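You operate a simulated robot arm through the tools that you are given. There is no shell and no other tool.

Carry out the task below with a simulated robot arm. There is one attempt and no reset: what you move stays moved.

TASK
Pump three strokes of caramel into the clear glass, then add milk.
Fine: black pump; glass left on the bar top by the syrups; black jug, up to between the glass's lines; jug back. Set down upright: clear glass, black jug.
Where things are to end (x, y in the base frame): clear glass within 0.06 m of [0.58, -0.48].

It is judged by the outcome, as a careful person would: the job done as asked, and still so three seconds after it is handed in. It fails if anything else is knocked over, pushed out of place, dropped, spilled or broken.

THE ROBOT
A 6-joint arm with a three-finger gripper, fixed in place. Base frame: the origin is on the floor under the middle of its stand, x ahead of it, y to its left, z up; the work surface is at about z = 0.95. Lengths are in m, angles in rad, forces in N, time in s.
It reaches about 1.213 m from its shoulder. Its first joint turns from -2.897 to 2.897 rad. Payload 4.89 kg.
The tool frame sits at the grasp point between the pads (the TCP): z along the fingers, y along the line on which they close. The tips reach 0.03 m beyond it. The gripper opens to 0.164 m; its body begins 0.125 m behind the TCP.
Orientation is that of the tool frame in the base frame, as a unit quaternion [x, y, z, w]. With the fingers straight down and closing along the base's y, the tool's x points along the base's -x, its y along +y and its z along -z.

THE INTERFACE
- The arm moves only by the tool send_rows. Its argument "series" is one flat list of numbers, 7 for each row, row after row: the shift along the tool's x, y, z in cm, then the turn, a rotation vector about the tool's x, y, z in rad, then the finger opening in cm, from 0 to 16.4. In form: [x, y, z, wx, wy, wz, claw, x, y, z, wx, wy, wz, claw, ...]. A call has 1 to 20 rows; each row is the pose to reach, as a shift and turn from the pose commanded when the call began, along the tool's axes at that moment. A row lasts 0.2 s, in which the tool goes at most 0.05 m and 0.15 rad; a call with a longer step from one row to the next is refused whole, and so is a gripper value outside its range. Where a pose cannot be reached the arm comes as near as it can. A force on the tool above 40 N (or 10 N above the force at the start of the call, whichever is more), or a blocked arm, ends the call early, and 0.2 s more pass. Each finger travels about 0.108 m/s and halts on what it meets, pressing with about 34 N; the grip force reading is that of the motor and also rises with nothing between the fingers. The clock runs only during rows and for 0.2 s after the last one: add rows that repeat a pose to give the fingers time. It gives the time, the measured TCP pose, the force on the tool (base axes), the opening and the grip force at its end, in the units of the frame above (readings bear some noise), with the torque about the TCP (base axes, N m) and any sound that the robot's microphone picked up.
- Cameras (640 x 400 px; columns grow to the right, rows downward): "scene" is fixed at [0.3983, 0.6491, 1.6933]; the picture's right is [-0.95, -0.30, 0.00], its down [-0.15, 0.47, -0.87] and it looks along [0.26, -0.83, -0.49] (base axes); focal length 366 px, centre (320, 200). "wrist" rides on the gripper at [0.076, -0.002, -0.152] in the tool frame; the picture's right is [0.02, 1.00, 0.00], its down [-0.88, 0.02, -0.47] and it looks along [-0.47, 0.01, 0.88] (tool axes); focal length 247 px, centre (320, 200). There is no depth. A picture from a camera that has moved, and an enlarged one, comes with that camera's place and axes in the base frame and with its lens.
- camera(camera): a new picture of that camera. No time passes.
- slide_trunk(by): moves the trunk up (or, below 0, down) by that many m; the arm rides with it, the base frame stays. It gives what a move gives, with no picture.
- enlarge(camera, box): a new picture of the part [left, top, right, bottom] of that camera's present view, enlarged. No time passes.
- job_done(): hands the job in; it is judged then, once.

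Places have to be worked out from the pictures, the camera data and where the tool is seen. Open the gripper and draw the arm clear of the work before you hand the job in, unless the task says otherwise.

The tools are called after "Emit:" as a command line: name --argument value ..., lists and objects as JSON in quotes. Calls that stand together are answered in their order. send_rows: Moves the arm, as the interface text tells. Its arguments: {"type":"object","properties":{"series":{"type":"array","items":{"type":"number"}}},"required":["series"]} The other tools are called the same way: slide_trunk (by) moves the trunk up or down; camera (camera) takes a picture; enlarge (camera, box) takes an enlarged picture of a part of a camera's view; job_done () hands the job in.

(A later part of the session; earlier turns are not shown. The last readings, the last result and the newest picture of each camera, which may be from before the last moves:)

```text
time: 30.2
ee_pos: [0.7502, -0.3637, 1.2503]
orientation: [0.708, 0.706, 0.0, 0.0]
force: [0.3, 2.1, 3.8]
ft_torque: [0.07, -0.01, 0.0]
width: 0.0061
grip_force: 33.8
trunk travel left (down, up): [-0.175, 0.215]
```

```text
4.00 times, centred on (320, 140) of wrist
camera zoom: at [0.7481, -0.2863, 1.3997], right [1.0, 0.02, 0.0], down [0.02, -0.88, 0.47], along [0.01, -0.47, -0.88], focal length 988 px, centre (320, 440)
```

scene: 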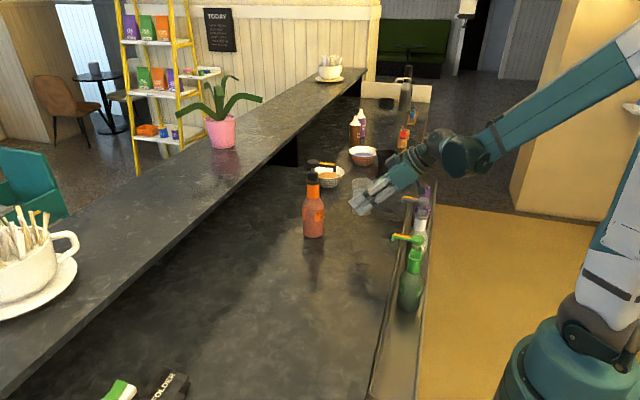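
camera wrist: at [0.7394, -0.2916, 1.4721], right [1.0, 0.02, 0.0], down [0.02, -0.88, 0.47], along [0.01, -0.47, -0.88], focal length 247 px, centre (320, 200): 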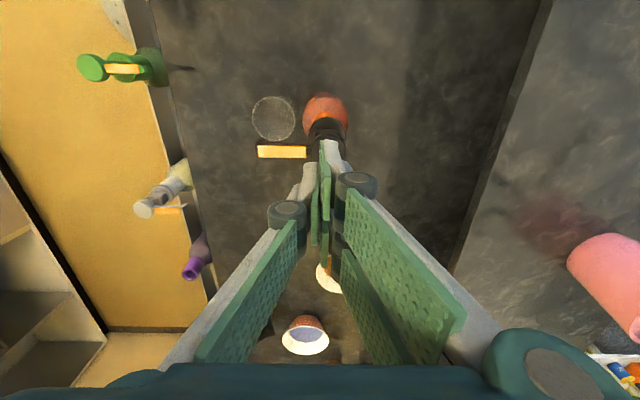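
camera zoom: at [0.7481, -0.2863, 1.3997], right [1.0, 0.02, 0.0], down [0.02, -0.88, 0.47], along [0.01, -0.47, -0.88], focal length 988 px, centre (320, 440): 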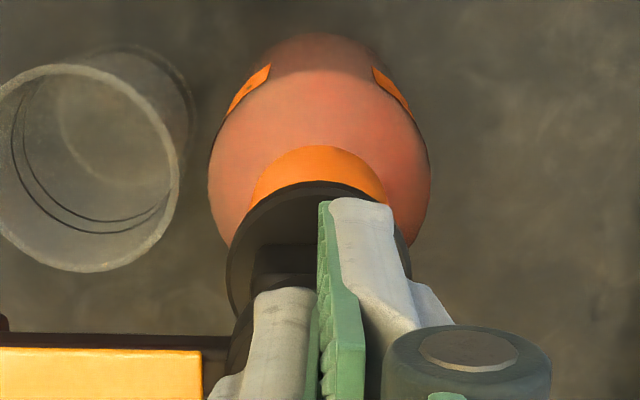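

The pump head is now moving down, about 3 mm at about 4 N. I'll continue the first stroke to its bottom.

Emit:
send_rows --series '[0, 0, 0.3, 0, 0, 0, 0, 0, 0, 0.6, 0, 0, 0, 0, 0, 0, 0.9, 0, 0, 0, 0, 0, 0, 1.2, 0, 0, 0, 0, 0, 0, 1.2, 0, 0, 0, 0]'

Emit:
enlarge --camera "scene" --box '[290, 140, 390, 240]'

Emit:
enlarge --camera "scene" --box '[300, 150, 350, 190]'

```text
time: 31.4
ee_pos: [0.7488, -0.362, 1.2356]
orientation: [0.708, 0.706, -0.001, 0.0]
force: [0.5, -1.4, 8.7]
ft_torque: [-0.1, 0.0, 0.0]
width: 0.0061
grip_force: 34.6
trunk travel left (down, up): [-0.175, 0.215]
```

```text
4.00 times, centred on (340, 190) of scene
camera zoom: at [0.3983, 0.6491, 1.6933], right [-0.95, -0.3, 0.0], down [-0.15, 0.47, -0.87], along [0.26, -0.83, -0.49], focal length 1462 px, centre (240, 240)
```

zoom: 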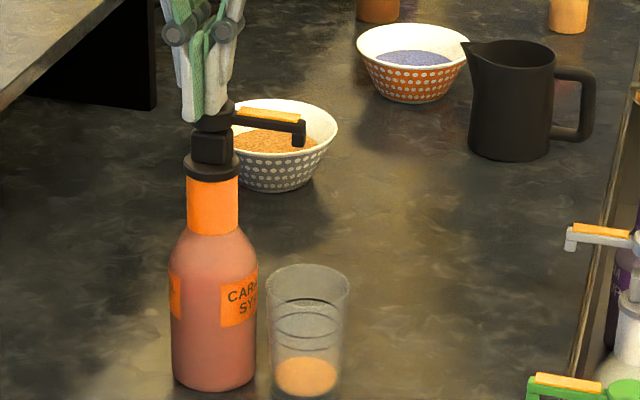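

```text
10.00 times, centred on (325, 170) of scene
camera zoom: at [0.3983, 0.6491, 1.6933], right [-0.95, -0.3, 0.0], down [-0.15, 0.47, -0.87], along [0.26, -0.83, -0.49], focal length 3656 px, centre (270, 500)
```

zoom: 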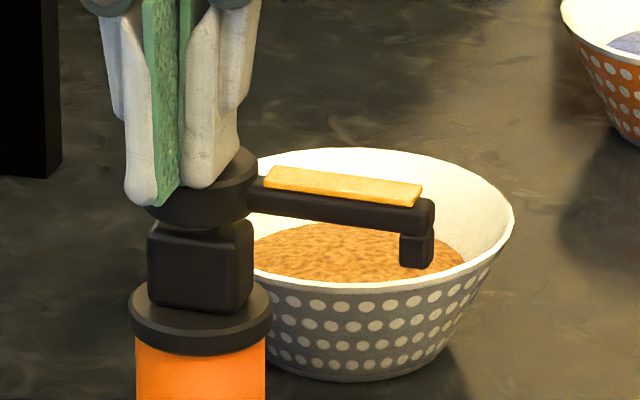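

Caramel is in the glass. The head is nearly at the collar, so I'll push a few mm more to complete the stroke.

Emit:
send_rows --series '[0, 0, 0.2, 0, 0, 0, 0, 0, 0, 0.4, 0, 0, 0, 0, 0, 0, 0.6, 0, 0, 0, 0]'

Emit:
enlarge --camera "scene" --box '[300, 150, 350, 190]'

Emit:
enlarge --camera "scene" --box '[330, 190, 390, 250]'

```text
time: 32.2
ee_pos: [0.7486, -0.3626, 1.2325]
orientation: [0.708, 0.706, 0.001, 0.001]
force: [3.1, -0.3, 35.9]
ft_torque: [-0.12, -0.12, 0.03]
width: 0.0059
grip_force: 34.2
trunk travel left (down, up): [-0.175, 0.215]
```

```text
10.00 times, centred on (325, 170) of scene
camera zoom: at [0.3983, 0.6491, 1.6933], right [-0.95, -0.3, 0.0], down [-0.15, 0.47, -0.87], along [0.26, -0.83, -0.49], focal length 3656 px, centre (270, 500)
```

zoom: 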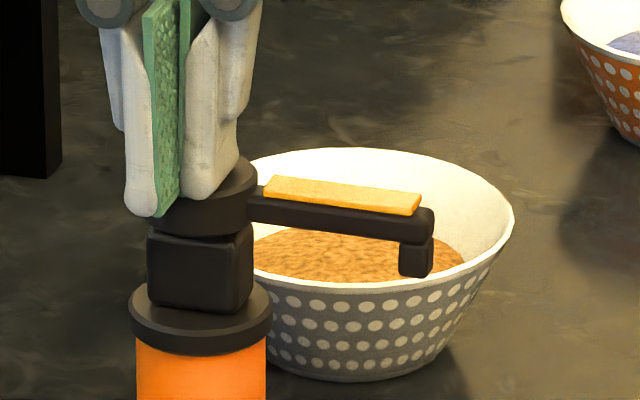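

```text
6.67 times, centred on (360, 220) of scene
camera zoom: at [0.3983, 0.6491, 1.6933], right [-0.95, -0.3, 0.0], down [-0.15, 0.47, -0.87], along [0.26, -0.83, -0.49], focal length 2437 px, centre (53, 67)
```

zoom: 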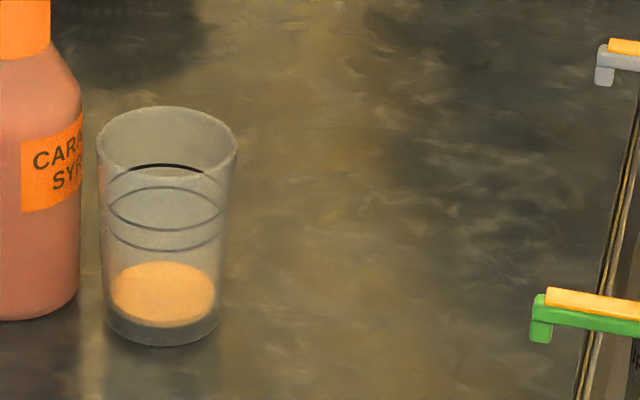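

That was the bottom of the stroke: 36 N at z≈1.232, full travel about 18 mm. I'll raise the hand to let the pump return fully.

Emit:
send_rows --series '[0, 0, -0.5, 0, 0, 0, 0, 0, 0, -1.2, 0, 0, 0, 0, 0, 0, -2.0, 0, 0, 0, 0, 0, 0, -2.8, 0, 0, 0, 0, 0, 0, -3.4, 0, 0, 0, 0, 0, 0, -3.4, 0, 0, 0, 0, 0, 0, -3.4, 0, 0, 0, 0]'

Emit:
enlarge --camera "scene" --box '[290, 140, 390, 240]'

Emit:
enlarge --camera "scene" --box '[330, 190, 390, 250]'

```text
time: 33.8
ee_pos: [0.7497, -0.3641, 1.2652]
orientation: [0.708, 0.706, 0.0, 0.0]
force: [-0.1, 0.3, -0.2]
ft_torque: [-0.02, -0.05, -0.03]
width: 0.0
grip_force: 34.1
trunk travel left (down, up): [-0.175, 0.215]
```

```text
4.00 times, centred on (340, 190) of scene
camera zoom: at [0.3983, 0.6491, 1.6933], right [-0.95, -0.3, 0.0], down [-0.15, 0.47, -0.87], along [0.26, -0.83, -0.49], focal length 1462 px, centre (240, 240)
```

zoom: 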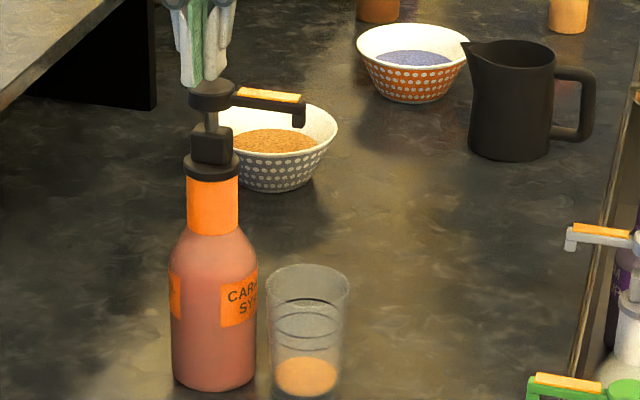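

```text
6.67 times, centred on (360, 220) of scene
camera zoom: at [0.3983, 0.6491, 1.6933], right [-0.95, -0.3, 0.0], down [-0.15, 0.47, -0.87], along [0.26, -0.83, -0.49], focal length 2437 px, centre (53, 67)
```

zoom: 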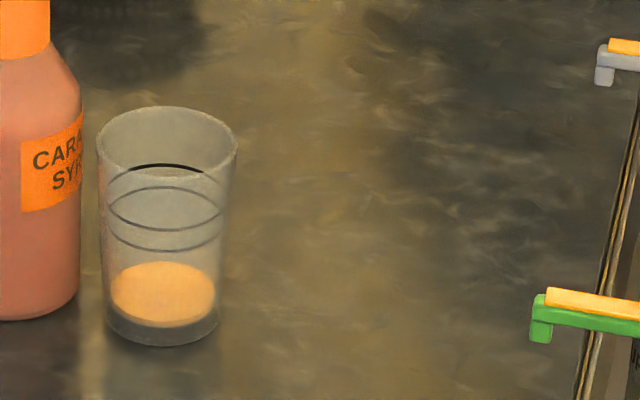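

The pump is back at the top and stroke one is in the glass. Now the second full stroke, down to the bottom and back up.

Emit:
send_rows --series '[0, 0, 0.7, 0, 0, 0, 0, 0, 0, 1.2, 0, 0, 0, 0, 0, 0, 1.5, 0, 0, 0, 0, 0, 0, 1.8, 0, 0, 0, 0, 0, 0, 2.1, 0, 0, 0, 0, 0, 0, 2.4, 0, 0, 0, 0, 0, 0, 2.7, 0, 0, 0, 0, 0, 0, 3.0, 0, 0, 0, 0, 0, 0, 3.25, 0, 0, 0, 0, 0, 0, 3.25, 0, 0, 0, 0]'

Emit:
enlarge --camera "scene" --box '[290, 140, 390, 240]'

```text
time: 36.0
ee_pos: [0.7501, -0.3628, 1.2334]
orientation: [0.708, 0.707, 0.001, 0.001]
force: [4.0, -2.1, 25.2]
ft_torque: [-0.19, -0.15, 0.0]
width: 0.0057
grip_force: 33.8
trunk travel left (down, up): [-0.175, 0.215]
```

```text
4.00 times, centred on (340, 190) of scene
camera zoom: at [0.3983, 0.6491, 1.6933], right [-0.95, -0.3, 0.0], down [-0.15, 0.47, -0.87], along [0.26, -0.83, -0.49], focal length 1462 px, centre (240, 240)
```

zoom: 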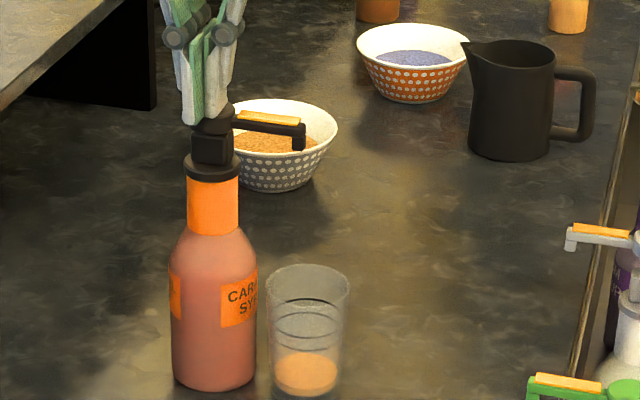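

Stroke two bottomed at 25 N, and the caramel level has risen a little. I'll release so the pump returns to the top.

Emit:
send_rows --series '[0, 0, -0.5, 0, 0, 0, 0, 0, 0, -1.2, 0, 0, 0, 0, 0, 0, -2.0, 0, 0, 0, 0, 0, 0, -2.7, 0, 0, 0, 0, 0, 0, -3.25, 0, 0, 0, 0, 0, 0, -3.25, 0, 0, 0, 0, 0, 0, -3.25, 0, 0, 0, 0]'

Emit:
enlarge --camera "scene" --box '[290, 140, 390, 240]'

Emit:
enlarge --camera "scene" --box '[330, 190, 390, 250]'

```text
time: 37.6
ee_pos: [0.75, -0.3645, 1.2641]
orientation: [0.708, 0.706, 0.0, 0.0]
force: [0.2, 0.5, 0.6]
ft_torque: [0.02, -0.01, -0.02]
width: 0.0002
grip_force: 34.2
trunk travel left (down, up): [-0.175, 0.215]
```

```text
4.00 times, centred on (340, 190) of scene
camera zoom: at [0.3983, 0.6491, 1.6933], right [-0.95, -0.3, 0.0], down [-0.15, 0.47, -0.87], along [0.26, -0.83, -0.49], focal length 1462 px, centre (240, 240)
```

zoom: 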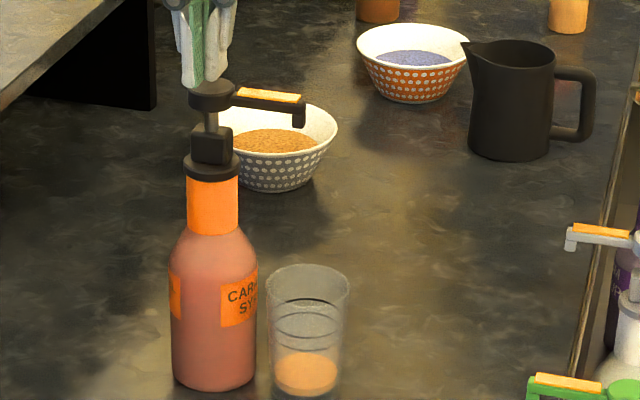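

```text
6.67 times, centred on (360, 220) of scene
camera zoom: at [0.3983, 0.6491, 1.6933], right [-0.95, -0.3, 0.0], down [-0.15, 0.47, -0.87], along [0.26, -0.83, -0.49], focal length 2437 px, centre (53, 67)
```

zoom: 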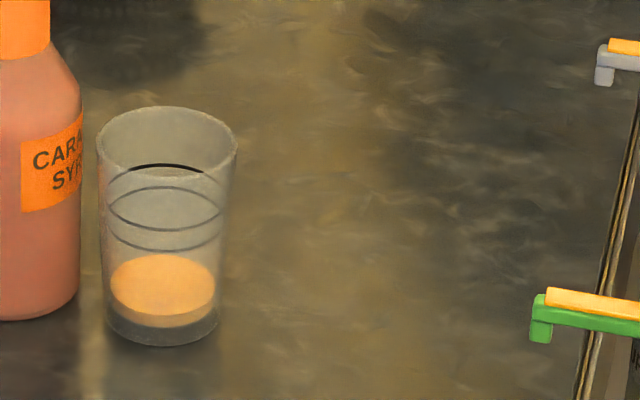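

The level rose from row 263 to 255, so stroke two counts, and the pump is back up. Now the third and last stroke.

Emit:
send_rows --series '[0, 0, 0.7, 0, 0, 0, 0, 0, 0, 1.2, 0, 0, 0, 0, 0, 0, 1.5, 0, 0, 0, 0, 0, 0, 1.8, 0, 0, 0, 0, 0, 0, 2.1, 0, 0, 0, 0, 0, 0, 2.4, 0, 0, 0, 0, 0, 0, 2.7, 0, 0, 0, 0, 0, 0, 3.0, 0, 0, 0, 0, 0, 0, 3.25, 0, 0, 0, 0, 0, 0, 3.25, 0, 0, 0, 0]'

Emit:
enlarge --camera "scene" --box '[290, 140, 390, 240]'

```text
time: 39.8
ee_pos: [0.7495, -0.362, 1.2331]
orientation: [0.708, 0.706, 0.001, 0.0]
force: [2.4, -3.8, 27.4]
ft_torque: [-0.22, -0.18, -0.03]
width: 0.0061
grip_force: 33.9
trunk travel left (down, up): [-0.175, 0.215]
```

```text
4.00 times, centred on (340, 190) of scene
camera zoom: at [0.3983, 0.6491, 1.6933], right [-0.95, -0.3, 0.0], down [-0.15, 0.47, -0.87], along [0.26, -0.83, -0.49], focal length 1462 px, centre (240, 240)
```

zoom: 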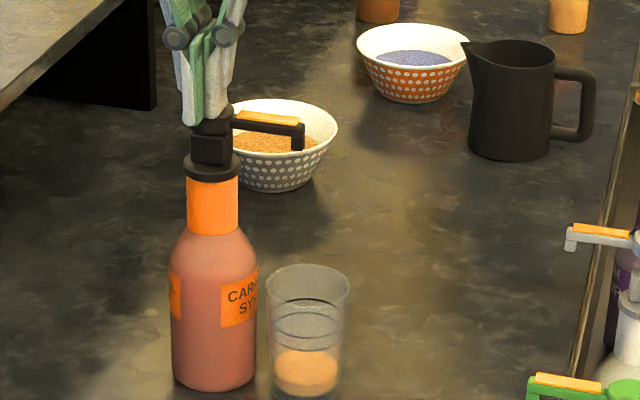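

Stroke three bottomed at 27 N. I'll release it and rise well clear of the pump.

Emit:
send_rows --series '[0, 0, -0.5, 0, 0, 0, 0, 0, 0, -1.2, 0, 0, 0, 0, 0, 0, -2.0, 0, 0, 0, 0, 0, 0, -2.7, 0, 0, 0, 0, 0, 0, -3.5, 0, 0, 0, 0, 0, 0, -5, 0, 0, 0, 0, 0, 0, -8, 0, 0, 0, 0, 0, 0, -9.5, 0, 0, 0, 0, 0, 0, -9.5, 0, 0, 0, 0]'

Emit:
enlarge --camera "scene" --box '[290, 140, 390, 240]'

Emit:
enlarge --camera "scene" --box '[330, 190, 390, 250]'

Emit:
camera --camera "wrist"

```text
time: 41.8
ee_pos: [0.748, -0.362, 1.3266]
orientation: [0.708, 0.707, 0.0, 0.0]
force: [0.3, 0.6, 0.5]
ft_torque: [-0.01, -0.03, 0.02]
width: 0.0
grip_force: 34.3
trunk travel left (down, up): [-0.175, 0.215]
```

```text
4.00 times, centred on (340, 190) of scene
camera zoom: at [0.3983, 0.6491, 1.6933], right [-0.95, -0.3, 0.0], down [-0.15, 0.47, -0.87], along [0.26, -0.83, -0.49], focal length 1462 px, centre (240, 240)
```

zoom: 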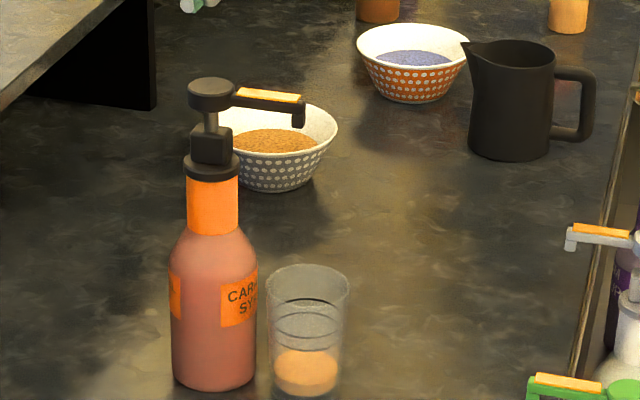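

```text
6.67 times, centred on (360, 220) of scene
camera zoom: at [0.3983, 0.6491, 1.6933], right [-0.95, -0.3, 0.0], down [-0.15, 0.47, -0.87], along [0.26, -0.83, -0.49], focal length 2437 px, centre (53, 67)
```

zoom: 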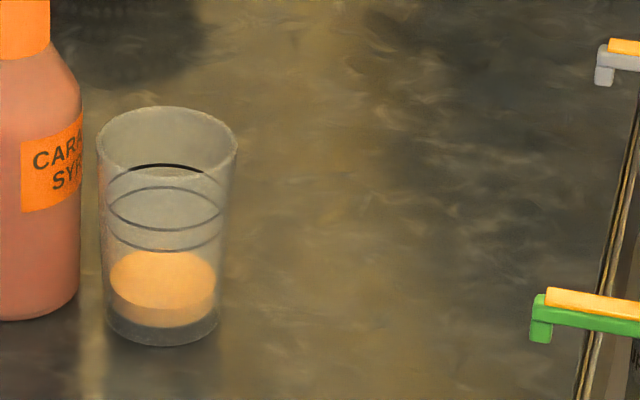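

```text
taken
camera wrist: at [0.7466, -0.2842, 1.4785], right [1.0, 0.02, 0.0], down [0.02, -0.88, 0.47], along [0.01, -0.47, -0.88], focal length 247 px, centre (320, 200)
```

wrist: 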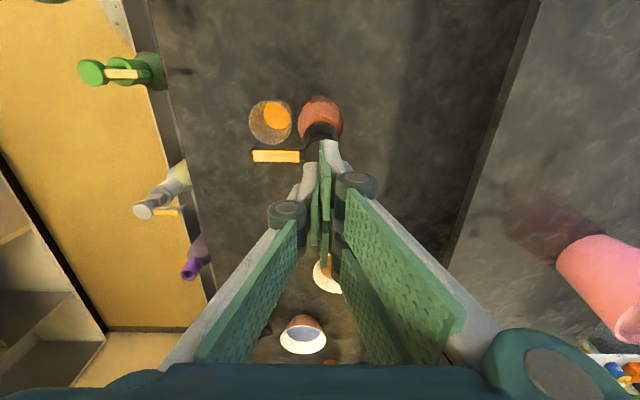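

All three strokes are in the glass and the pump is back at rest. Next I'll move the hand away from the pump and turn it back to face +x, so I can collect the glass the way I placed it.

Emit:
send_rows --series '[-0.8, -1.6, -0.2, 0, 0, -0.14, 0, -1.6, -3.2, -0.2, 0, 0, -0.285, 0, -2.4, -4.8, -0.2, 0, 0, -0.43, 2, -3.2, -6.4, -0.2, 0, 0, -0.575, 4, -4.0, -8.0, -0.2, 0, 0, -0.72, 6, -4.8, -9.6, -0.2, 0, 0, -0.865, 8, -5.6, -11.2, -0.2, 0, 0, -1.01, 10, -6.4, -12.8, -0.2, 0, 0, -1.155, 12, -7.2, -14.4, -0.2, 0, 0, -1.3, 12, -7.9, -16.0, -0.2, 0, 0, -1.44, 12, -8.3, -17.3, -0.2, 0, 0, -1.571, 12, -8.3, -17.3, -0.2, 0, 0, -1.571, 12]'

```text
time: 44.4
ee_pos: [0.5773, -0.4457, 1.3303]
orientation: [0.0, 1.0, 0.0, 0.0]
force: [-0.7, 0.5, 0.5]
ft_torque: [-0.02, -0.04, -0.01]
width: 0.12
grip_force: 0.1
trunk travel left (down, up): [-0.175, 0.215]
```

The hand is vertical at yaw 0 and open to 12 cm. I'll pitch it 45° forward while dropping a little.

Emit:
send_rows --series '[0, 0, 1, 0, -0.13, 0, 12, 0, 0, 2.2, 0, -0.26, 0, 12, 0, 0, 3.4, 0, -0.39, 0, 12, 0, 0, 4.6, 0, -0.52, 0, 12, 0, 0, 5.8, 0, -0.65, 0, 12, 0, 0, 7, 0, -0.785, 0, 12, 0, 0, 7, 0, -0.785, 0, 12]'

Emit:
camera --camera "wrist"

```text
time: 46.0
ee_pos: [0.5746, -0.4462, 1.2583]
orientation: [0.0, 0.923, 0.0, 0.384]
force: [0.4, 0.1, 0.4]
ft_torque: [0.0, 0.01, -0.02]
width: 0.1199
grip_force: 0.1
trunk travel left (down, up): [-0.175, 0.215]
```

```text
taken
camera wrist: at [0.4141, -0.4472, 1.3117], right [-0.01, 1.0, -0.02], down [0.29, 0.02, 0.96], along [0.96, 0.01, -0.29], focal length 247 px, centre (320, 200)
```

wrist: 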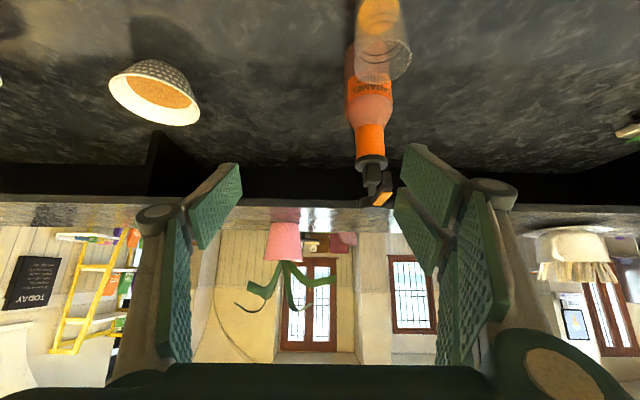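

The view is clear. I'll go to the standoff behind the glass, on the same line the hand withdrew along.

Emit:
send_rows --series '[2.44, 1.5, 1.47, 0, 0, 0, 12, 4.89, 3.0, 2.93, 0, 0, 0, 12, 7.33, 4.5, 4.4, 0, 0, 0, 12, 9.78, 6.0, 5.86, 0, 0, 0, 12, 12.22, 7.52, 7.33, 0, 0, 0, 12, 12.22, 7.52, 7.33, 0, 0, 0, 12]'

Emit:
camera --camera "wrist"

```text
time: 47.4
ee_pos: [0.5419, -0.3738, 1.1226]
orientation: [0.001, 0.924, 0.0, 0.382]
force: [-0.5, -0.7, 0.2]
ft_torque: [0.04, 0.02, 0.04]
width: 0.12
grip_force: 0.0
trunk travel left (down, up): [-0.175, 0.215]
```

```text
taken
camera wrist: at [0.3802, -0.3743, 1.1737], right [-0.01, 1.0, -0.02], down [0.29, 0.02, 0.96], along [0.96, 0.01, -0.29], focal length 247 px, centre (320, 200)
```

wrist: 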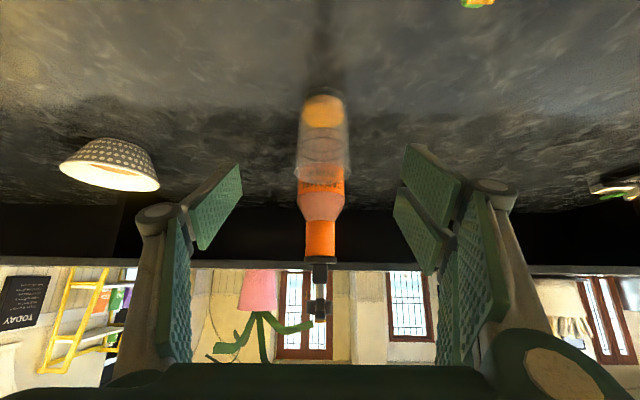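

The glass sits centred ahead of the fingers. I'll advance 17 cm along the finger axis around it.

Emit:
send_rows --series '[0, 0.1, 3.0, 0, 0, 0, 12, 0, 0.2, 6.0, 0, 0, 0, 12, 0, 0.2, 9.0, 0, 0, 0, 12, 0, 0.2, 12.0, 0, 0, 0, 12, 0, 0.2, 14.5, 0, 0, 0, 12, 0, 0.2, 16.2, 0, 0, 0, 12, 0, 0.2, 16.8, 0, 0, 0, 12, 0, 0.2, 16.8, 0, 0, 0, 12]'

Emit:
enlarge --camera "wrist" --box '[210, 80, 430, 360]'

Emit:
enlarge --camera "scene" --box '[290, 150, 390, 240]'

```text
time: 49.2
ee_pos: [0.6598, -0.3687, 1.0001]
orientation: [0.001, 0.924, 0.0, 0.383]
force: [0.0, -1.3, -0.1]
ft_torque: [-0.02, 0.02, 0.0]
width: 0.1199
grip_force: 0.0
trunk travel left (down, up): [-0.175, 0.215]
```

```text
1.43 times, centred on (320, 220) of wrist
camera zoom: at [0.4986, -0.3693, 1.0535], right [-0.01, 1.0, -0.01], down [0.29, 0.02, 0.96], along [0.96, 0.01, -0.29], focal length 353 px, centre (320, 171)
```

zoom: 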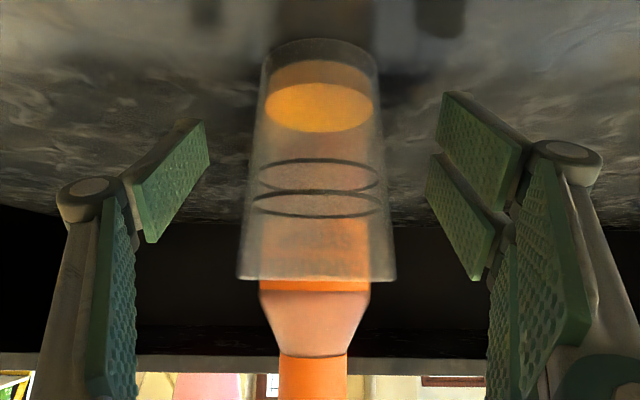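

```text
4.44 times, centred on (340, 195) of scene
camera zoom: at [0.3983, 0.6491, 1.6933], right [-0.95, -0.3, 0.0], down [-0.15, 0.47, -0.87], along [0.26, -0.83, -0.49], focal length 1625 px, centre (231, 222)
```

zoom: 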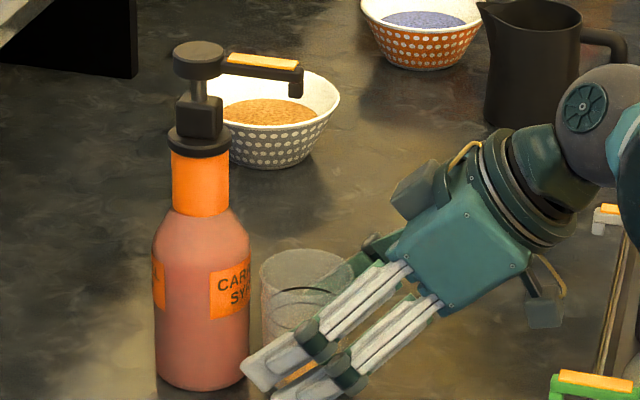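

The caramel glass is centred between the pads to within 2 mm. I'll close gently on it.

Emit:
send_rows --series '[0, -0.15, 0, 0, 0, 0, 10, 0, -0.15, 0, 0, 0, 0, 8.5, 0, -0.15, 0, 0, 0, 0, 7, 0, -0.15, 0, 0, 0, 0, 5, 0, -0.15, 0, 0, 0, 0, 5, 0, -0.15, 0, 0, 0, 0, 5]'

```text
time: 50.6
ee_pos: [0.6615, -0.3708, 1.0015]
orientation: [0.0, 0.924, -0.001, 0.383]
force: [0.0, 0.1, 1.7]
ft_torque: [-0.1, -0.07, 0.0]
width: 0.0687
grip_force: 33.5
trunk travel left (down, up): [-0.175, 0.215]
```

It is held at 34 N. I'll lift 1.5 cm, back straight out from under the spout, then slide over toward (0.60, -0.485), slowly because of the syrup.

Emit:
send_rows --series '[-0.5, 0, -0.5, 0, 0, 0, 5, -1.06, 0, -1.06, 0, 0, 0, 5, -1.06, 0, -1.06, 0, 0, 0, 5, -0.2, 0, -1.92, 0, 0, 0, 5, 1.2, 0, -3.32, 0, 0, 0, 5, 2.6, 0, -4.72, 0, 0, 0, 5, 3.4, 0, -5.52, 0, 0, 0, 5, 3.4, -1.0, -5.52, 0, 0, 0, 5, 3.4, -3.2, -5.52, 0, 0, 0, 5, 3.4, -5.6, -5.52, 0, 0, 0, 5, 3.4, -8.0, -5.52, 0, 0, 0, 5, 3.4, -10.2, -5.52, 0, 0, 0, 5, 3.4, -11.4, -5.52, 0, 0, 0, 5, 3.4, -11.4, -5.52, 0, 0, 0, 5]'

Emit:
camera --camera "scene"

Emit:
camera --camera "wrist"

```text
time: 53.6
ee_pos: [0.6, -0.4862, 1.0168]
orientation: [0.001, 0.924, 0.0, 0.383]
force: [-0.2, -0.2, -2.8]
ft_torque: [0.02, -0.03, 0.03]
width: 0.0684
grip_force: 34.0
trunk travel left (down, up): [-0.175, 0.215]
```

```text
taken
```

scene: 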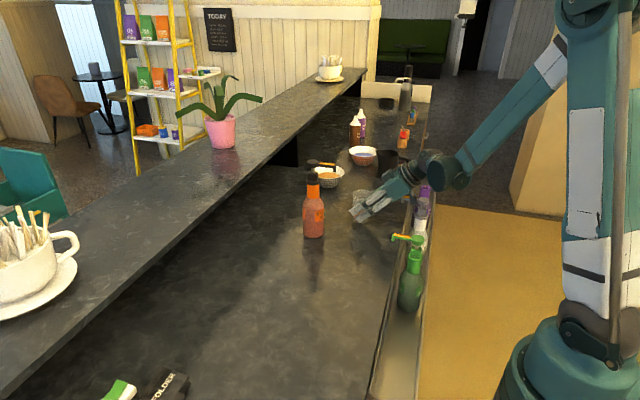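

```text
taken
camera wrist: at [0.4383, -0.487, 1.0697], right [-0.01, 1.0, -0.01], down [0.29, 0.02, 0.96], along [0.96, 0.01, -0.29], focal length 247 px, centre (320, 200)
```

wrist: 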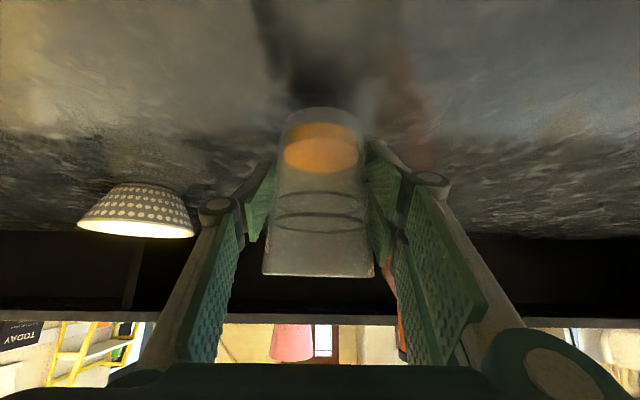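

The glass is over (0.60, -0.486), 1.5 cm above the counter. I'll set it down in small steps.

Emit:
send_rows --series '[0.4, 0, 0.4, 0, 0, 0, 5, 0.8, 0, 0.8, 0, 0, 0, 5, 1.0, 0, 1.0, 0, 0, 0, 5, 1.12, 0, 1.12, 0, 0, 0, 5, 1.16, 0, 1.16, 0, 0, 0, 5, 1.16, 0, 1.16, 0, 0, 0, 5]'

```text
time: 55.0
ee_pos: [0.5988, -0.4853, 1.0012]
orientation: [0.001, 0.924, 0.0, 0.383]
force: [-3.8, -2.2, 10.3]
ft_torque: [-0.5, 0.14, -0.14]
width: 0.0686
grip_force: 34.1
trunk travel left (down, up): [-0.175, 0.215]
```

Contact with the counter reads +10 N. I'll ease up slightly and open the fingers.

Emit:
send_rows --series '[-0.05, 0, -0.05, 0, 0, 0, 5, -0.05, 0, -0.05, 0, 0, 0, 5, -0.05, 0, -0.05, 0, 0, 0, 7.5, -0.05, 0, -0.05, 0, 0, 0, 9, -0.05, 0, -0.05, 0, 0, 0, 12, -0.05, 0, -0.05, 0, 0, 0, 12, -0.05, 0, -0.05, 0, 0, 0, 12]'

Emit:
enlarge --camera "wrist" --box '[210, 80, 430, 360]'

```text
time: 56.6
ee_pos: [0.5997, -0.4844, 1.0006]
orientation: [0.001, 0.924, 0.0, 0.382]
force: [-0.5, -0.3, -0.4]
ft_torque: [-0.02, 0.0, 0.01]
width: 0.1202
grip_force: 0.1
trunk travel left (down, up): [-0.175, 0.215]
```

```text
1.43 times, centred on (320, 220) of wrist
camera zoom: at [0.4371, -0.4853, 1.0537], right [-0.01, 1.0, -0.01], down [0.29, 0.02, 0.96], along [0.96, 0.01, -0.29], focal length 353 px, centre (320, 171)
```

zoom: 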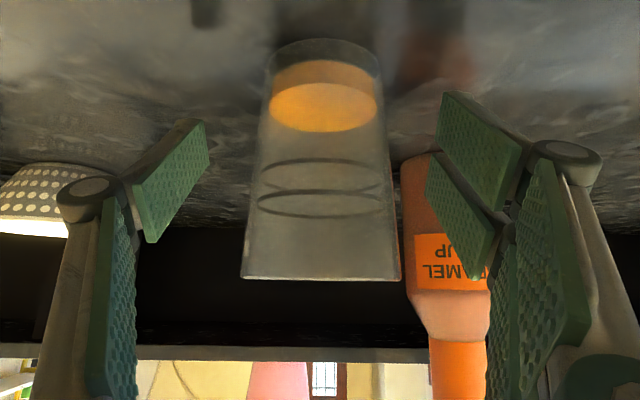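

The glass stands free at about (0.60, -0.485). I'll withdraw along the finger line and rise slightly.

Emit:
send_rows --series '[0, 0, -1.5, 0, 0, 0, 12, 0, 0, -4.5, 0, 0, 0, 12, 0, 0, -8, 0, 0, 0, 12, 0, 0, -11.5, 0, 0, 0, 12, 0, 0, -15, 0, 0, 0, 12, 0, 0, -17, 0, 0, 0, 12, -2, 0, -19, 0, 0, 0, 12, -2, 0, -19, 0, 0, 0, 12]'

Emit:
camera --camera "scene"

Emit:
enlarge --camera "scene" --box '[300, 140, 430, 240]'

```text
time: 58.4
ee_pos: [0.4784, -0.4816, 1.1517]
orientation: [0.002, 0.924, -0.001, 0.383]
force: [-0.6, -0.2, 0.9]
ft_torque: [0.02, -0.02, -0.03]
width: 0.1201
grip_force: 0.2
trunk travel left (down, up): [-0.175, 0.215]
```

```text
taken
```

scene: 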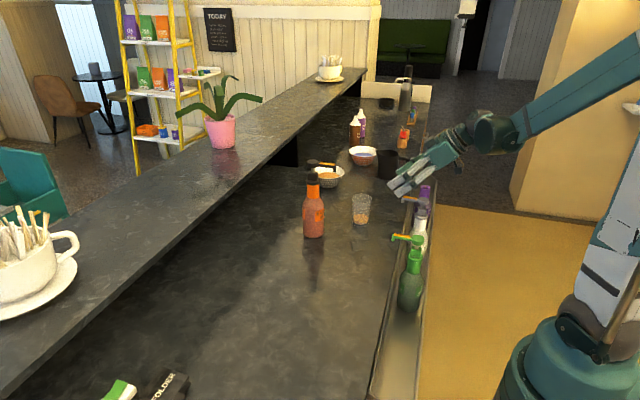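

```text
4.00 times, centred on (365, 190) of scene
camera zoom: at [0.3983, 0.6491, 1.6933], right [-0.95, -0.3, 0.0], down [-0.15, 0.47, -0.87], along [0.26, -0.83, -0.49], focal length 1462 px, centre (140, 240)
```

zoom: 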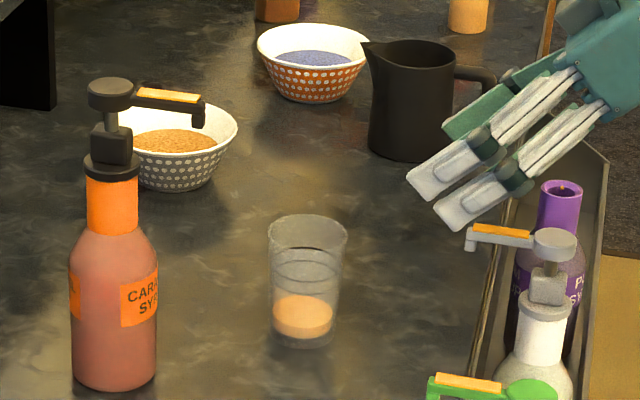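

The glass now stands upright at about (0.597, -0.484), inside the target zone. I'll move sideways at this height to the standoff behind the jug, opening wider on the way.

Emit:
send_rows --series '[0.1, -1.5, -0.1, 0, 0, 0, 12, 0.3, -4.8, -0.3, 0, 0, 0, 13, 0.5, -8.3, -0.5, 0, 0, 0, 14, 0.75, -11.8, -0.75, 0, 0, 0, 14, 1.0, -15.3, -1.0, 0, 0, 0, 14, 1.2, -18.8, -1.2, 0, 0, 0, 14, 1.45, -22.3, -1.45, 0, 0, 0, 14, 1.7, -25.8, -1.7, 0, 0, 0, 14, 1.9, -29.3, -1.9, 0, 0, 0, 14, 2.1, -32.8, -2.1, 0, 0, 0, 14, 2.3, -36.3, -2.3, 0, 0, 0, 14, 2.5, -39.5, -2.5, 0, 0, 0, 14, 2.7, -42.0, -2.7, 0, 0, 0, 14, 2.7, -42.3, -2.7, 0, 0, 0, 14, 2.7, -42.3, -2.7, 0, 0, 0, 14]'

Emit:
camera --camera "wrist"

Emit:
enlarge --camera "scene" --box '[330, 100, 460, 220]'

```text
time: 61.6
ee_pos: [0.4378, -0.9082, 1.1505]
orientation: [0.0, 0.924, 0.0, 0.383]
force: [-0.8, 0.4, -0.7]
ft_torque: [0.03, -0.07, 0.02]
width: 0.1401
grip_force: 0.1
trunk travel left (down, up): [-0.175, 0.215]
```

```text
taken
camera wrist: at [0.2764, -0.9082, 1.2026], right [-0.01, 1.0, -0.01], down [0.29, 0.02, 0.96], along [0.96, 0.01, -0.29], focal length 247 px, centre (320, 200)
```

wrist: 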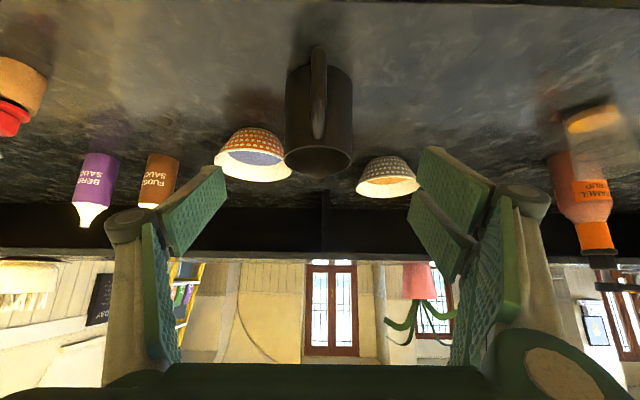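

```text
3.33 times, centred on (395, 160) of scene
camera zoom: at [0.3983, 0.6491, 1.6933], right [-0.95, -0.3, 0.0], down [-0.15, 0.47, -0.87], along [0.26, -0.83, -0.49], focal length 1219 px, centre (70, 333)
```

zoom: 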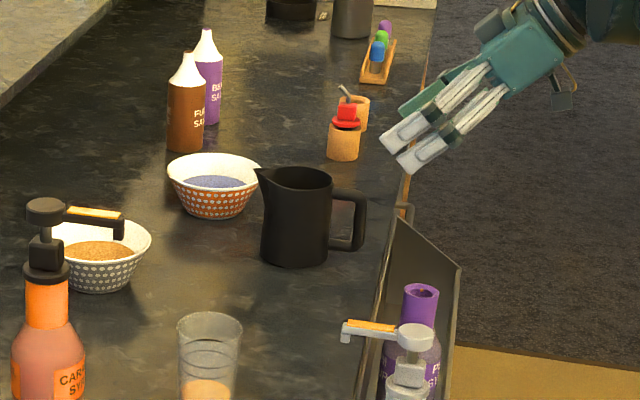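

The jug is dead ahead, with its handle facing the hand. I'll zoom in to check its centre line.

Emit:
enlarge --camera "wrist" --box '[230, 30, 410, 200]'

Emit:
enlarge --camera "scene" --box '[360, 130, 420, 190]'

```text
2.35 times, centred on (320, 115) of wrist
camera zoom: at [0.2764, -0.9082, 1.2026], right [-0.01, 1.0, -0.01], down [0.29, 0.02, 0.96], along [0.96, 0.01, -0.29], focal length 581 px, centre (320, 400)
```

zoom: 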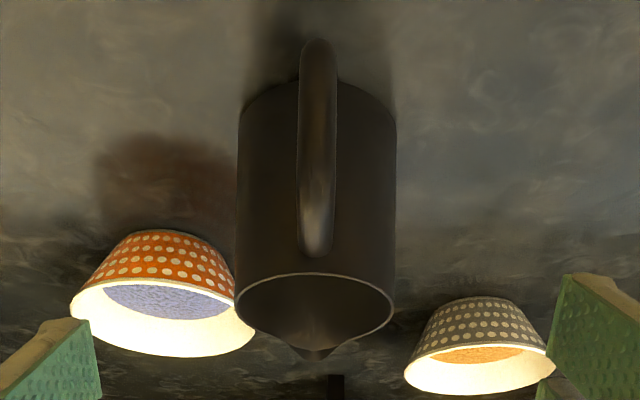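

```text
6.67 times, centred on (390, 160) of scene
camera zoom: at [0.3983, 0.6491, 1.6933], right [-0.95, -0.3, 0.0], down [-0.15, 0.47, -0.87], along [0.26, -0.83, -0.49], focal length 2437 px, centre (-147, 467)
```

zoom: 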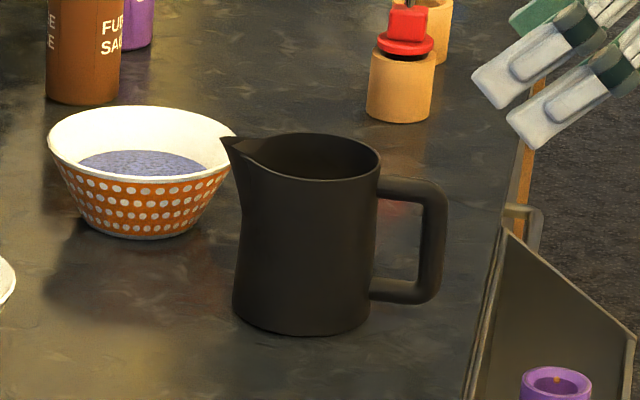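

The jug axis is at about (0.558, -0.909), the rim at z≈1.068, and the spout lip is about 6.7 cm forward of the axis. I'll advance along the fingers, so the handle passes between them and the pads flank the body.

Emit:
send_rows --series '[0.22, -0.05, 3.0, 0, 0, 0, 14, 0.44, -0.1, 6.2, 0, 0, 0, 14, 0.66, -0.1, 9.4, 0, 0, 0, 14, 0.88, -0.1, 12.6, 0, 0, 0, 14, 1.1, -0.1, 15.5, 0, 0, 0, 14, 1.25, -0.1, 17.6, 0, 0, 0, 14, 1.31, -0.1, 18.5, 0, 0, 0, 14, 1.31, -0.1, 18.5, 0, 0, 0, 14]'

Emit:
camera --camera "wrist"

Emit:
enlarge --camera "scene" --box '[350, 110, 450, 200]'

```text
time: 63.4
ee_pos: [0.5622, -0.9067, 1.0092]
orientation: [0.001, 0.924, 0.0, 0.383]
force: [0.6, 0.0, -0.2]
ft_torque: [-0.01, -0.01, 0.03]
width: 0.1403
grip_force: 0.1
trunk travel left (down, up): [-0.175, 0.215]
```

```text
taken
camera wrist: at [0.4006, -0.9079, 1.0631], right [-0.01, 1.0, -0.01], down [0.29, 0.02, 0.96], along [0.96, 0.01, -0.29], focal length 247 px, centre (320, 200)
```

wrist: 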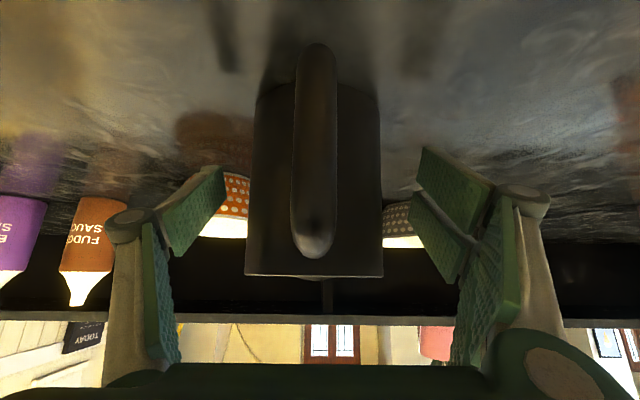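

```text
4.44 times, centred on (400, 155) of scene
camera zoom: at [0.3983, 0.6491, 1.6933], right [-0.95, -0.3, 0.0], down [-0.15, 0.47, -0.87], along [0.26, -0.83, -0.49], focal length 1625 px, centre (-36, 400)
```

zoom: 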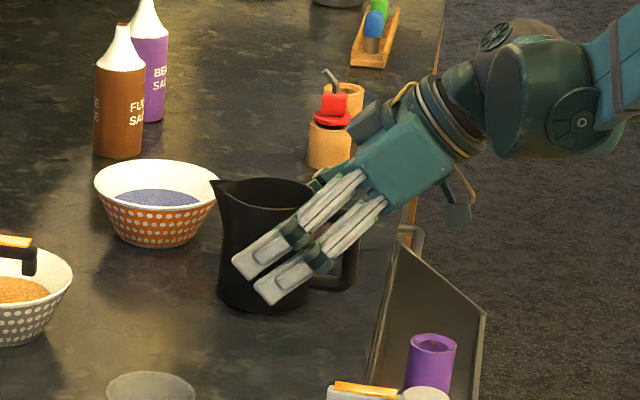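

The jug is between the pads, about 3 mm toward the -y side. I'll recentre and close.

Emit:
send_rows --series '[0, -0.3, 0, 0, 0, 0, 13, 0, -0.3, 0, 0, 0, 0, 11.5, 0, -0.3, 0, 0, 0, 0, 10.2, 0, -0.3, 0, 0, 0, 0, 9, 0, -0.3, 0, 0, 0, 0, 7, 0, -0.3, 0, 0, 0, 0, 6, 0, -0.3, 0, 0, 0, 0, 6]'

Emit:
camera --camera "wrist"

Emit:
enlarge --camera "scene" --box '[350, 110, 450, 200]'

```text
time: 65.0
ee_pos: [0.5612, -0.9117, 1.0106]
orientation: [0.0, 0.924, 0.0, 0.383]
force: [0.1, 0.1, 0.9]
ft_torque: [0.02, 0.03, 0.01]
width: 0.0967
grip_force: 34.3
trunk travel left (down, up): [-0.175, 0.215]
```

```text
taken
camera wrist: at [0.3996, -0.9109, 1.0627], right [-0.01, 1.0, -0.02], down [0.29, 0.02, 0.96], along [0.96, 0.01, -0.29], focal length 247 px, centre (320, 200)
```

wrist: 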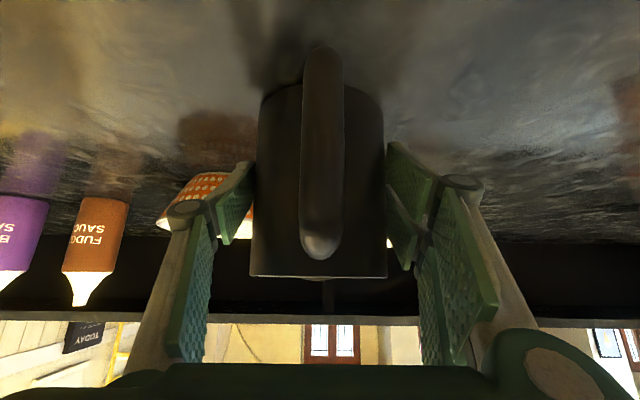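

```text
4.44 times, centred on (400, 155) of scene
camera zoom: at [0.3983, 0.6491, 1.6933], right [-0.95, -0.3, 0.0], down [-0.15, 0.47, -0.87], along [0.26, -0.83, -0.49], focal length 1625 px, centre (-36, 400)
```

zoom: 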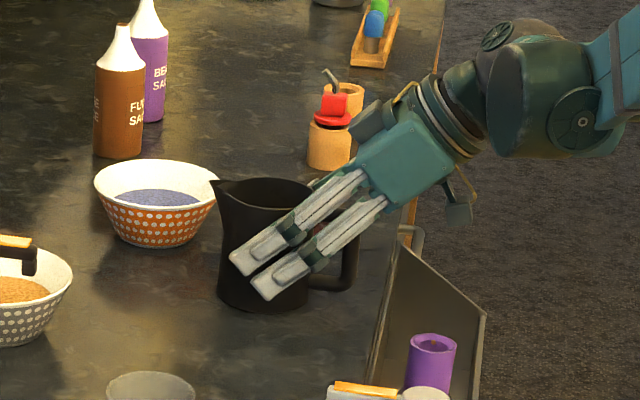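

The jug is gripped: opening 9.7 cm, 34 N, with the TCP at (0.561, -0.911, 1.0106). I'll remember that pose for the return. Lifting straight up, slowly.

Emit:
send_rows --series '[-0.4, 0, -0.4, 0, 0, 0, 6, -1.2, 0, -1.2, 0, 0, 0, 6, -2.4, 0, -2.4, 0, 0, 0, 6, -3.8, 0, -3.8, 0, 0, 0, 6, -5.2, 0, -5.2, 0, 0, 0, 6, -6.6, 0, -6.6, 0, 0, 0, 6, -7.7, 0, -7.7, 0, 0, 0, 6, -8.2, 0, -8.2, 0, 0, 0, 6, -8.2, 0, -8.2, 0, 0, 0, 6]'

Emit:
camera --camera "wrist"

Emit:
enlarge --camera "scene" --box '[350, 90, 450, 180]'

```text
time: 67.0
ee_pos: [0.5621, -0.9116, 1.1256]
orientation: [0.0, 0.924, 0.0, 0.383]
force: [0.0, 0.4, -1.4]
ft_torque: [-0.02, -0.01, -0.03]
width: 0.0968
grip_force: 34.2
trunk travel left (down, up): [-0.175, 0.215]
```

```text
taken
camera wrist: at [0.399, -0.9105, 1.1787], right [-0.01, 1.0, -0.02], down [0.29, 0.02, 0.96], along [0.96, 0.01, -0.29], focal length 247 px, centre (320, 200)
```

wrist: 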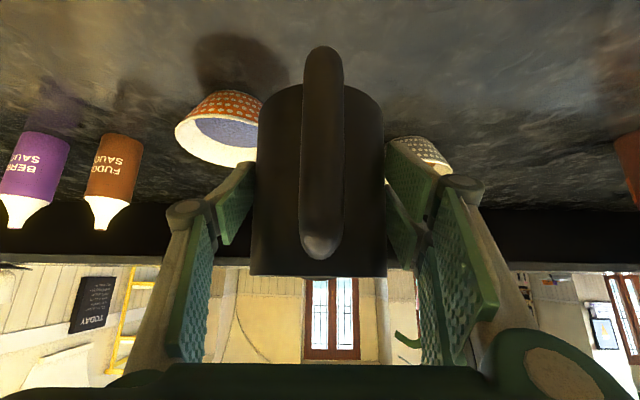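

```text
4.44 times, centred on (400, 135) of scene
camera zoom: at [0.3983, 0.6491, 1.6933], right [-0.95, -0.3, 0.0], down [-0.15, 0.47, -0.87], along [0.26, -0.83, -0.49], focal length 1625 px, centre (-36, 489)
```

zoom: 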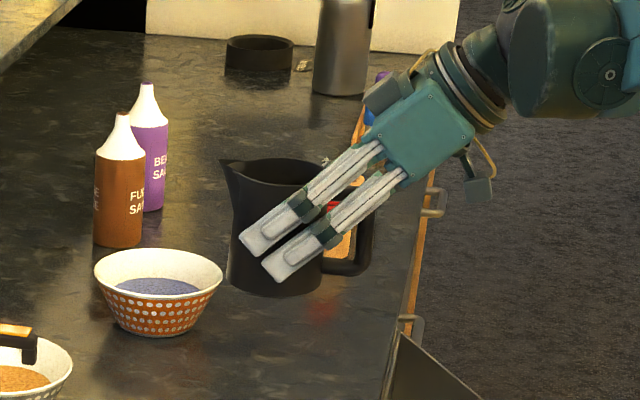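

The jug is held level and clear. I'll carry it smoothly toward a pouring station behind the glass, at TCP about (0.50, -0.484, 1.15), keeping it upright.

Emit:
send_rows --series '[0.03, 0.4, -0.06, 0, 0, 0, 6, 0.11, 1.7, -0.25, 0, 0, 0, 6, 0.28, 4.3, -0.6, 0, 0, 0, 6, 0.47, 7.3, -1.05, 0, 0, 0, 6, 0.66, 10.3, -1.48, 0, 0, 0, 6, 0.86, 13.3, -1.9, 0, 0, 0, 6, 1.05, 16.3, -2.34, 0, 0, 0, 6, 1.24, 19.3, -2.77, 0, 0, 0, 6, 1.44, 22.3, -3.2, 0, 0, 0, 6, 1.63, 25.3, -3.63, 0, 0, 0, 6, 1.82, 28.3, -4.06, 0, 0, 0, 6, 2.0, 31.3, -4.5, 0, 0, 0, 6, 2.2, 34.3, -4.93, 0, 0, 0, 6, 2.4, 37.3, -5.36, 0, 0, 0, 6, 2.57, 39.9, -5.73, 0, 0, 0, 6, 2.68, 41.6, -5.98, 0, 0, 0, 6, 2.74, 42.5, -6.1, 0, 0, 0, 6, 2.76, 42.8, -6.15, 0, 0, 0, 6, 2.76, 42.8, -6.15, 0, 0, 0, 6]'

Emit:
camera --camera "scene"

Emit:
enlarge --camera "scene" --box '[320, 120, 450, 240]'

Emit:
camera --camera "wrist"

```text
time: 71.0
ee_pos: [0.4996, -0.482, 1.1495]
orientation: [0.001, 0.924, 0.0, 0.383]
force: [-0.6, -0.6, -1.3]
ft_torque: [0.0, -0.02, 0.01]
width: 0.0966
grip_force: 33.9
trunk travel left (down, up): [-0.175, 0.215]
```

```text
taken
```

scene: 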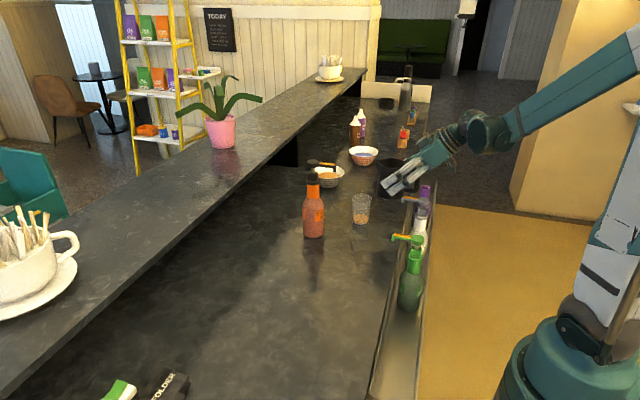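

```text
3.33 times, centred on (385, 180) of scene
camera zoom: at [0.3983, 0.6491, 1.6933], right [-0.95, -0.3, 0.0], down [-0.15, 0.47, -0.87], along [0.26, -0.83, -0.49], focal length 1219 px, centre (103, 267)
```

zoom: 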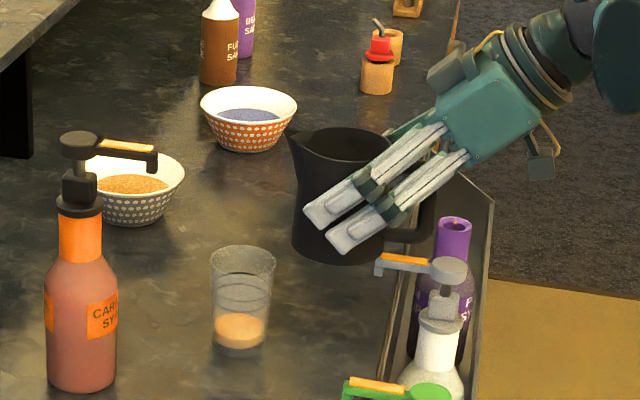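

```text
taken
camera wrist: at [0.3369, -0.4831, 1.203], right [-0.01, 1.0, -0.02], down [0.29, 0.02, 0.96], along [0.96, 0.01, -0.29], focal length 247 px, centre (320, 200)
```

wrist: 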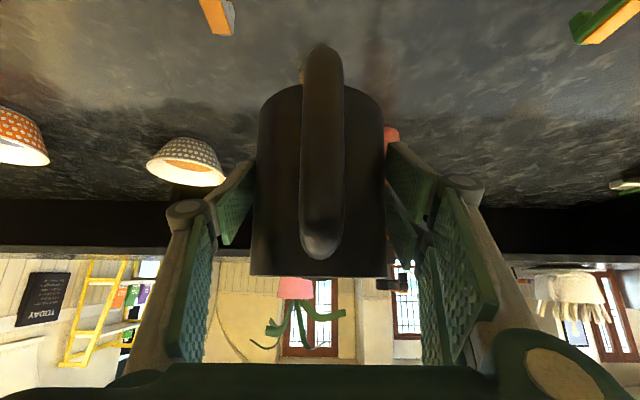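

The jug is behind the glass, with its spout pointing at it. I'll tilt to about 30°, which should still be below the pour point, while lowering so the lip comes just over the glass rim. Then I'll check.

Emit:
send_rows --series '[0, -0.05, 0, 0, 0.04, 0, 6, 0, -0.1, 0, 0, 0.09, 0, 6, 0.2, -0.15, 0.25, 0, 0.14, 0, 6, 0.7, -0.15, 0.8, 0, 0.19, 0, 6, 1.3, -0.15, 1.45, 0, 0.24, 0, 6, 1.9, -0.15, 2.1, 0, 0.29, 0, 6, 2.5, -0.15, 2.8, 0, 0.34, 0, 6, 3.1, -0.15, 3.5, 0, 0.39, 0, 6, 3.7, -0.15, 4.15, 0, 0.44, 0, 6, 4.1, -0.15, 4.65, 0, 0.49, 0, 6, 4.28, -0.15, 4.84, 0, 0.52, 0, 6, 4.28, -0.15, 4.84, 0, 0.52, 0, 6]'

Emit:
enlarge --camera "scene" --box '[320, 150, 430, 240]'

Emit:
camera --camera "wrist"

```text
time: 73.6
ee_pos: [0.5036, -0.4863, 1.0852]
orientation: [0.001, 0.991, 0.0, 0.132]
force: [0.4, 0.0, -1.5]
ft_torque: [0.04, -0.03, 0.0]
width: 0.0966
grip_force: 33.2
trunk travel left (down, up): [-0.175, 0.215]
```

```text
4.44 times, centred on (375, 195) of scene
camera zoom: at [0.3983, 0.6491, 1.6933], right [-0.95, -0.3, 0.0], down [-0.15, 0.47, -0.87], along [0.26, -0.83, -0.49], focal length 1625 px, centre (76, 222)
```

zoom: 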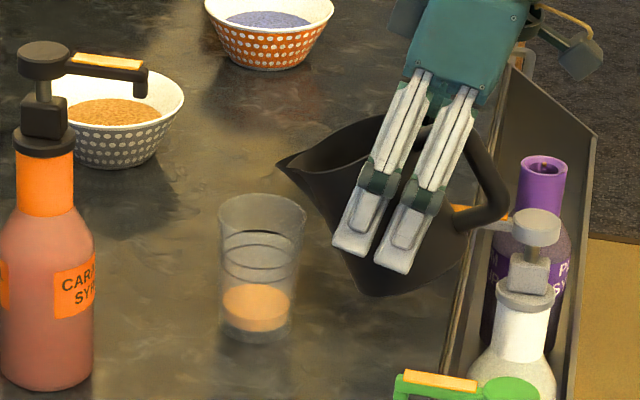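

```text
taken
camera wrist: at [0.3896, -0.4866, 1.2111], right [-0.02, 1.0, -0.01], down [0.73, 0.02, 0.69], along [0.69, 0.01, -0.73], focal length 247 px, centre (320, 200)
```

wrist: 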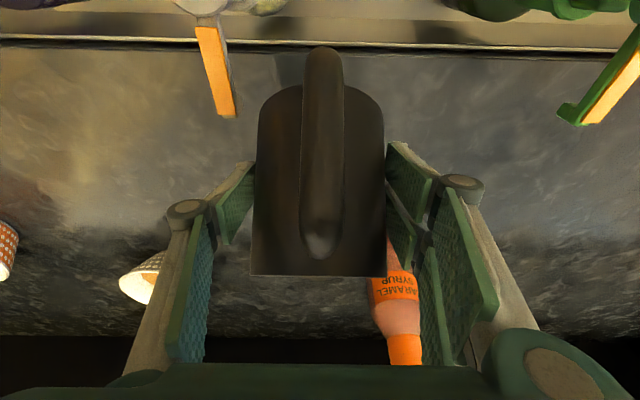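

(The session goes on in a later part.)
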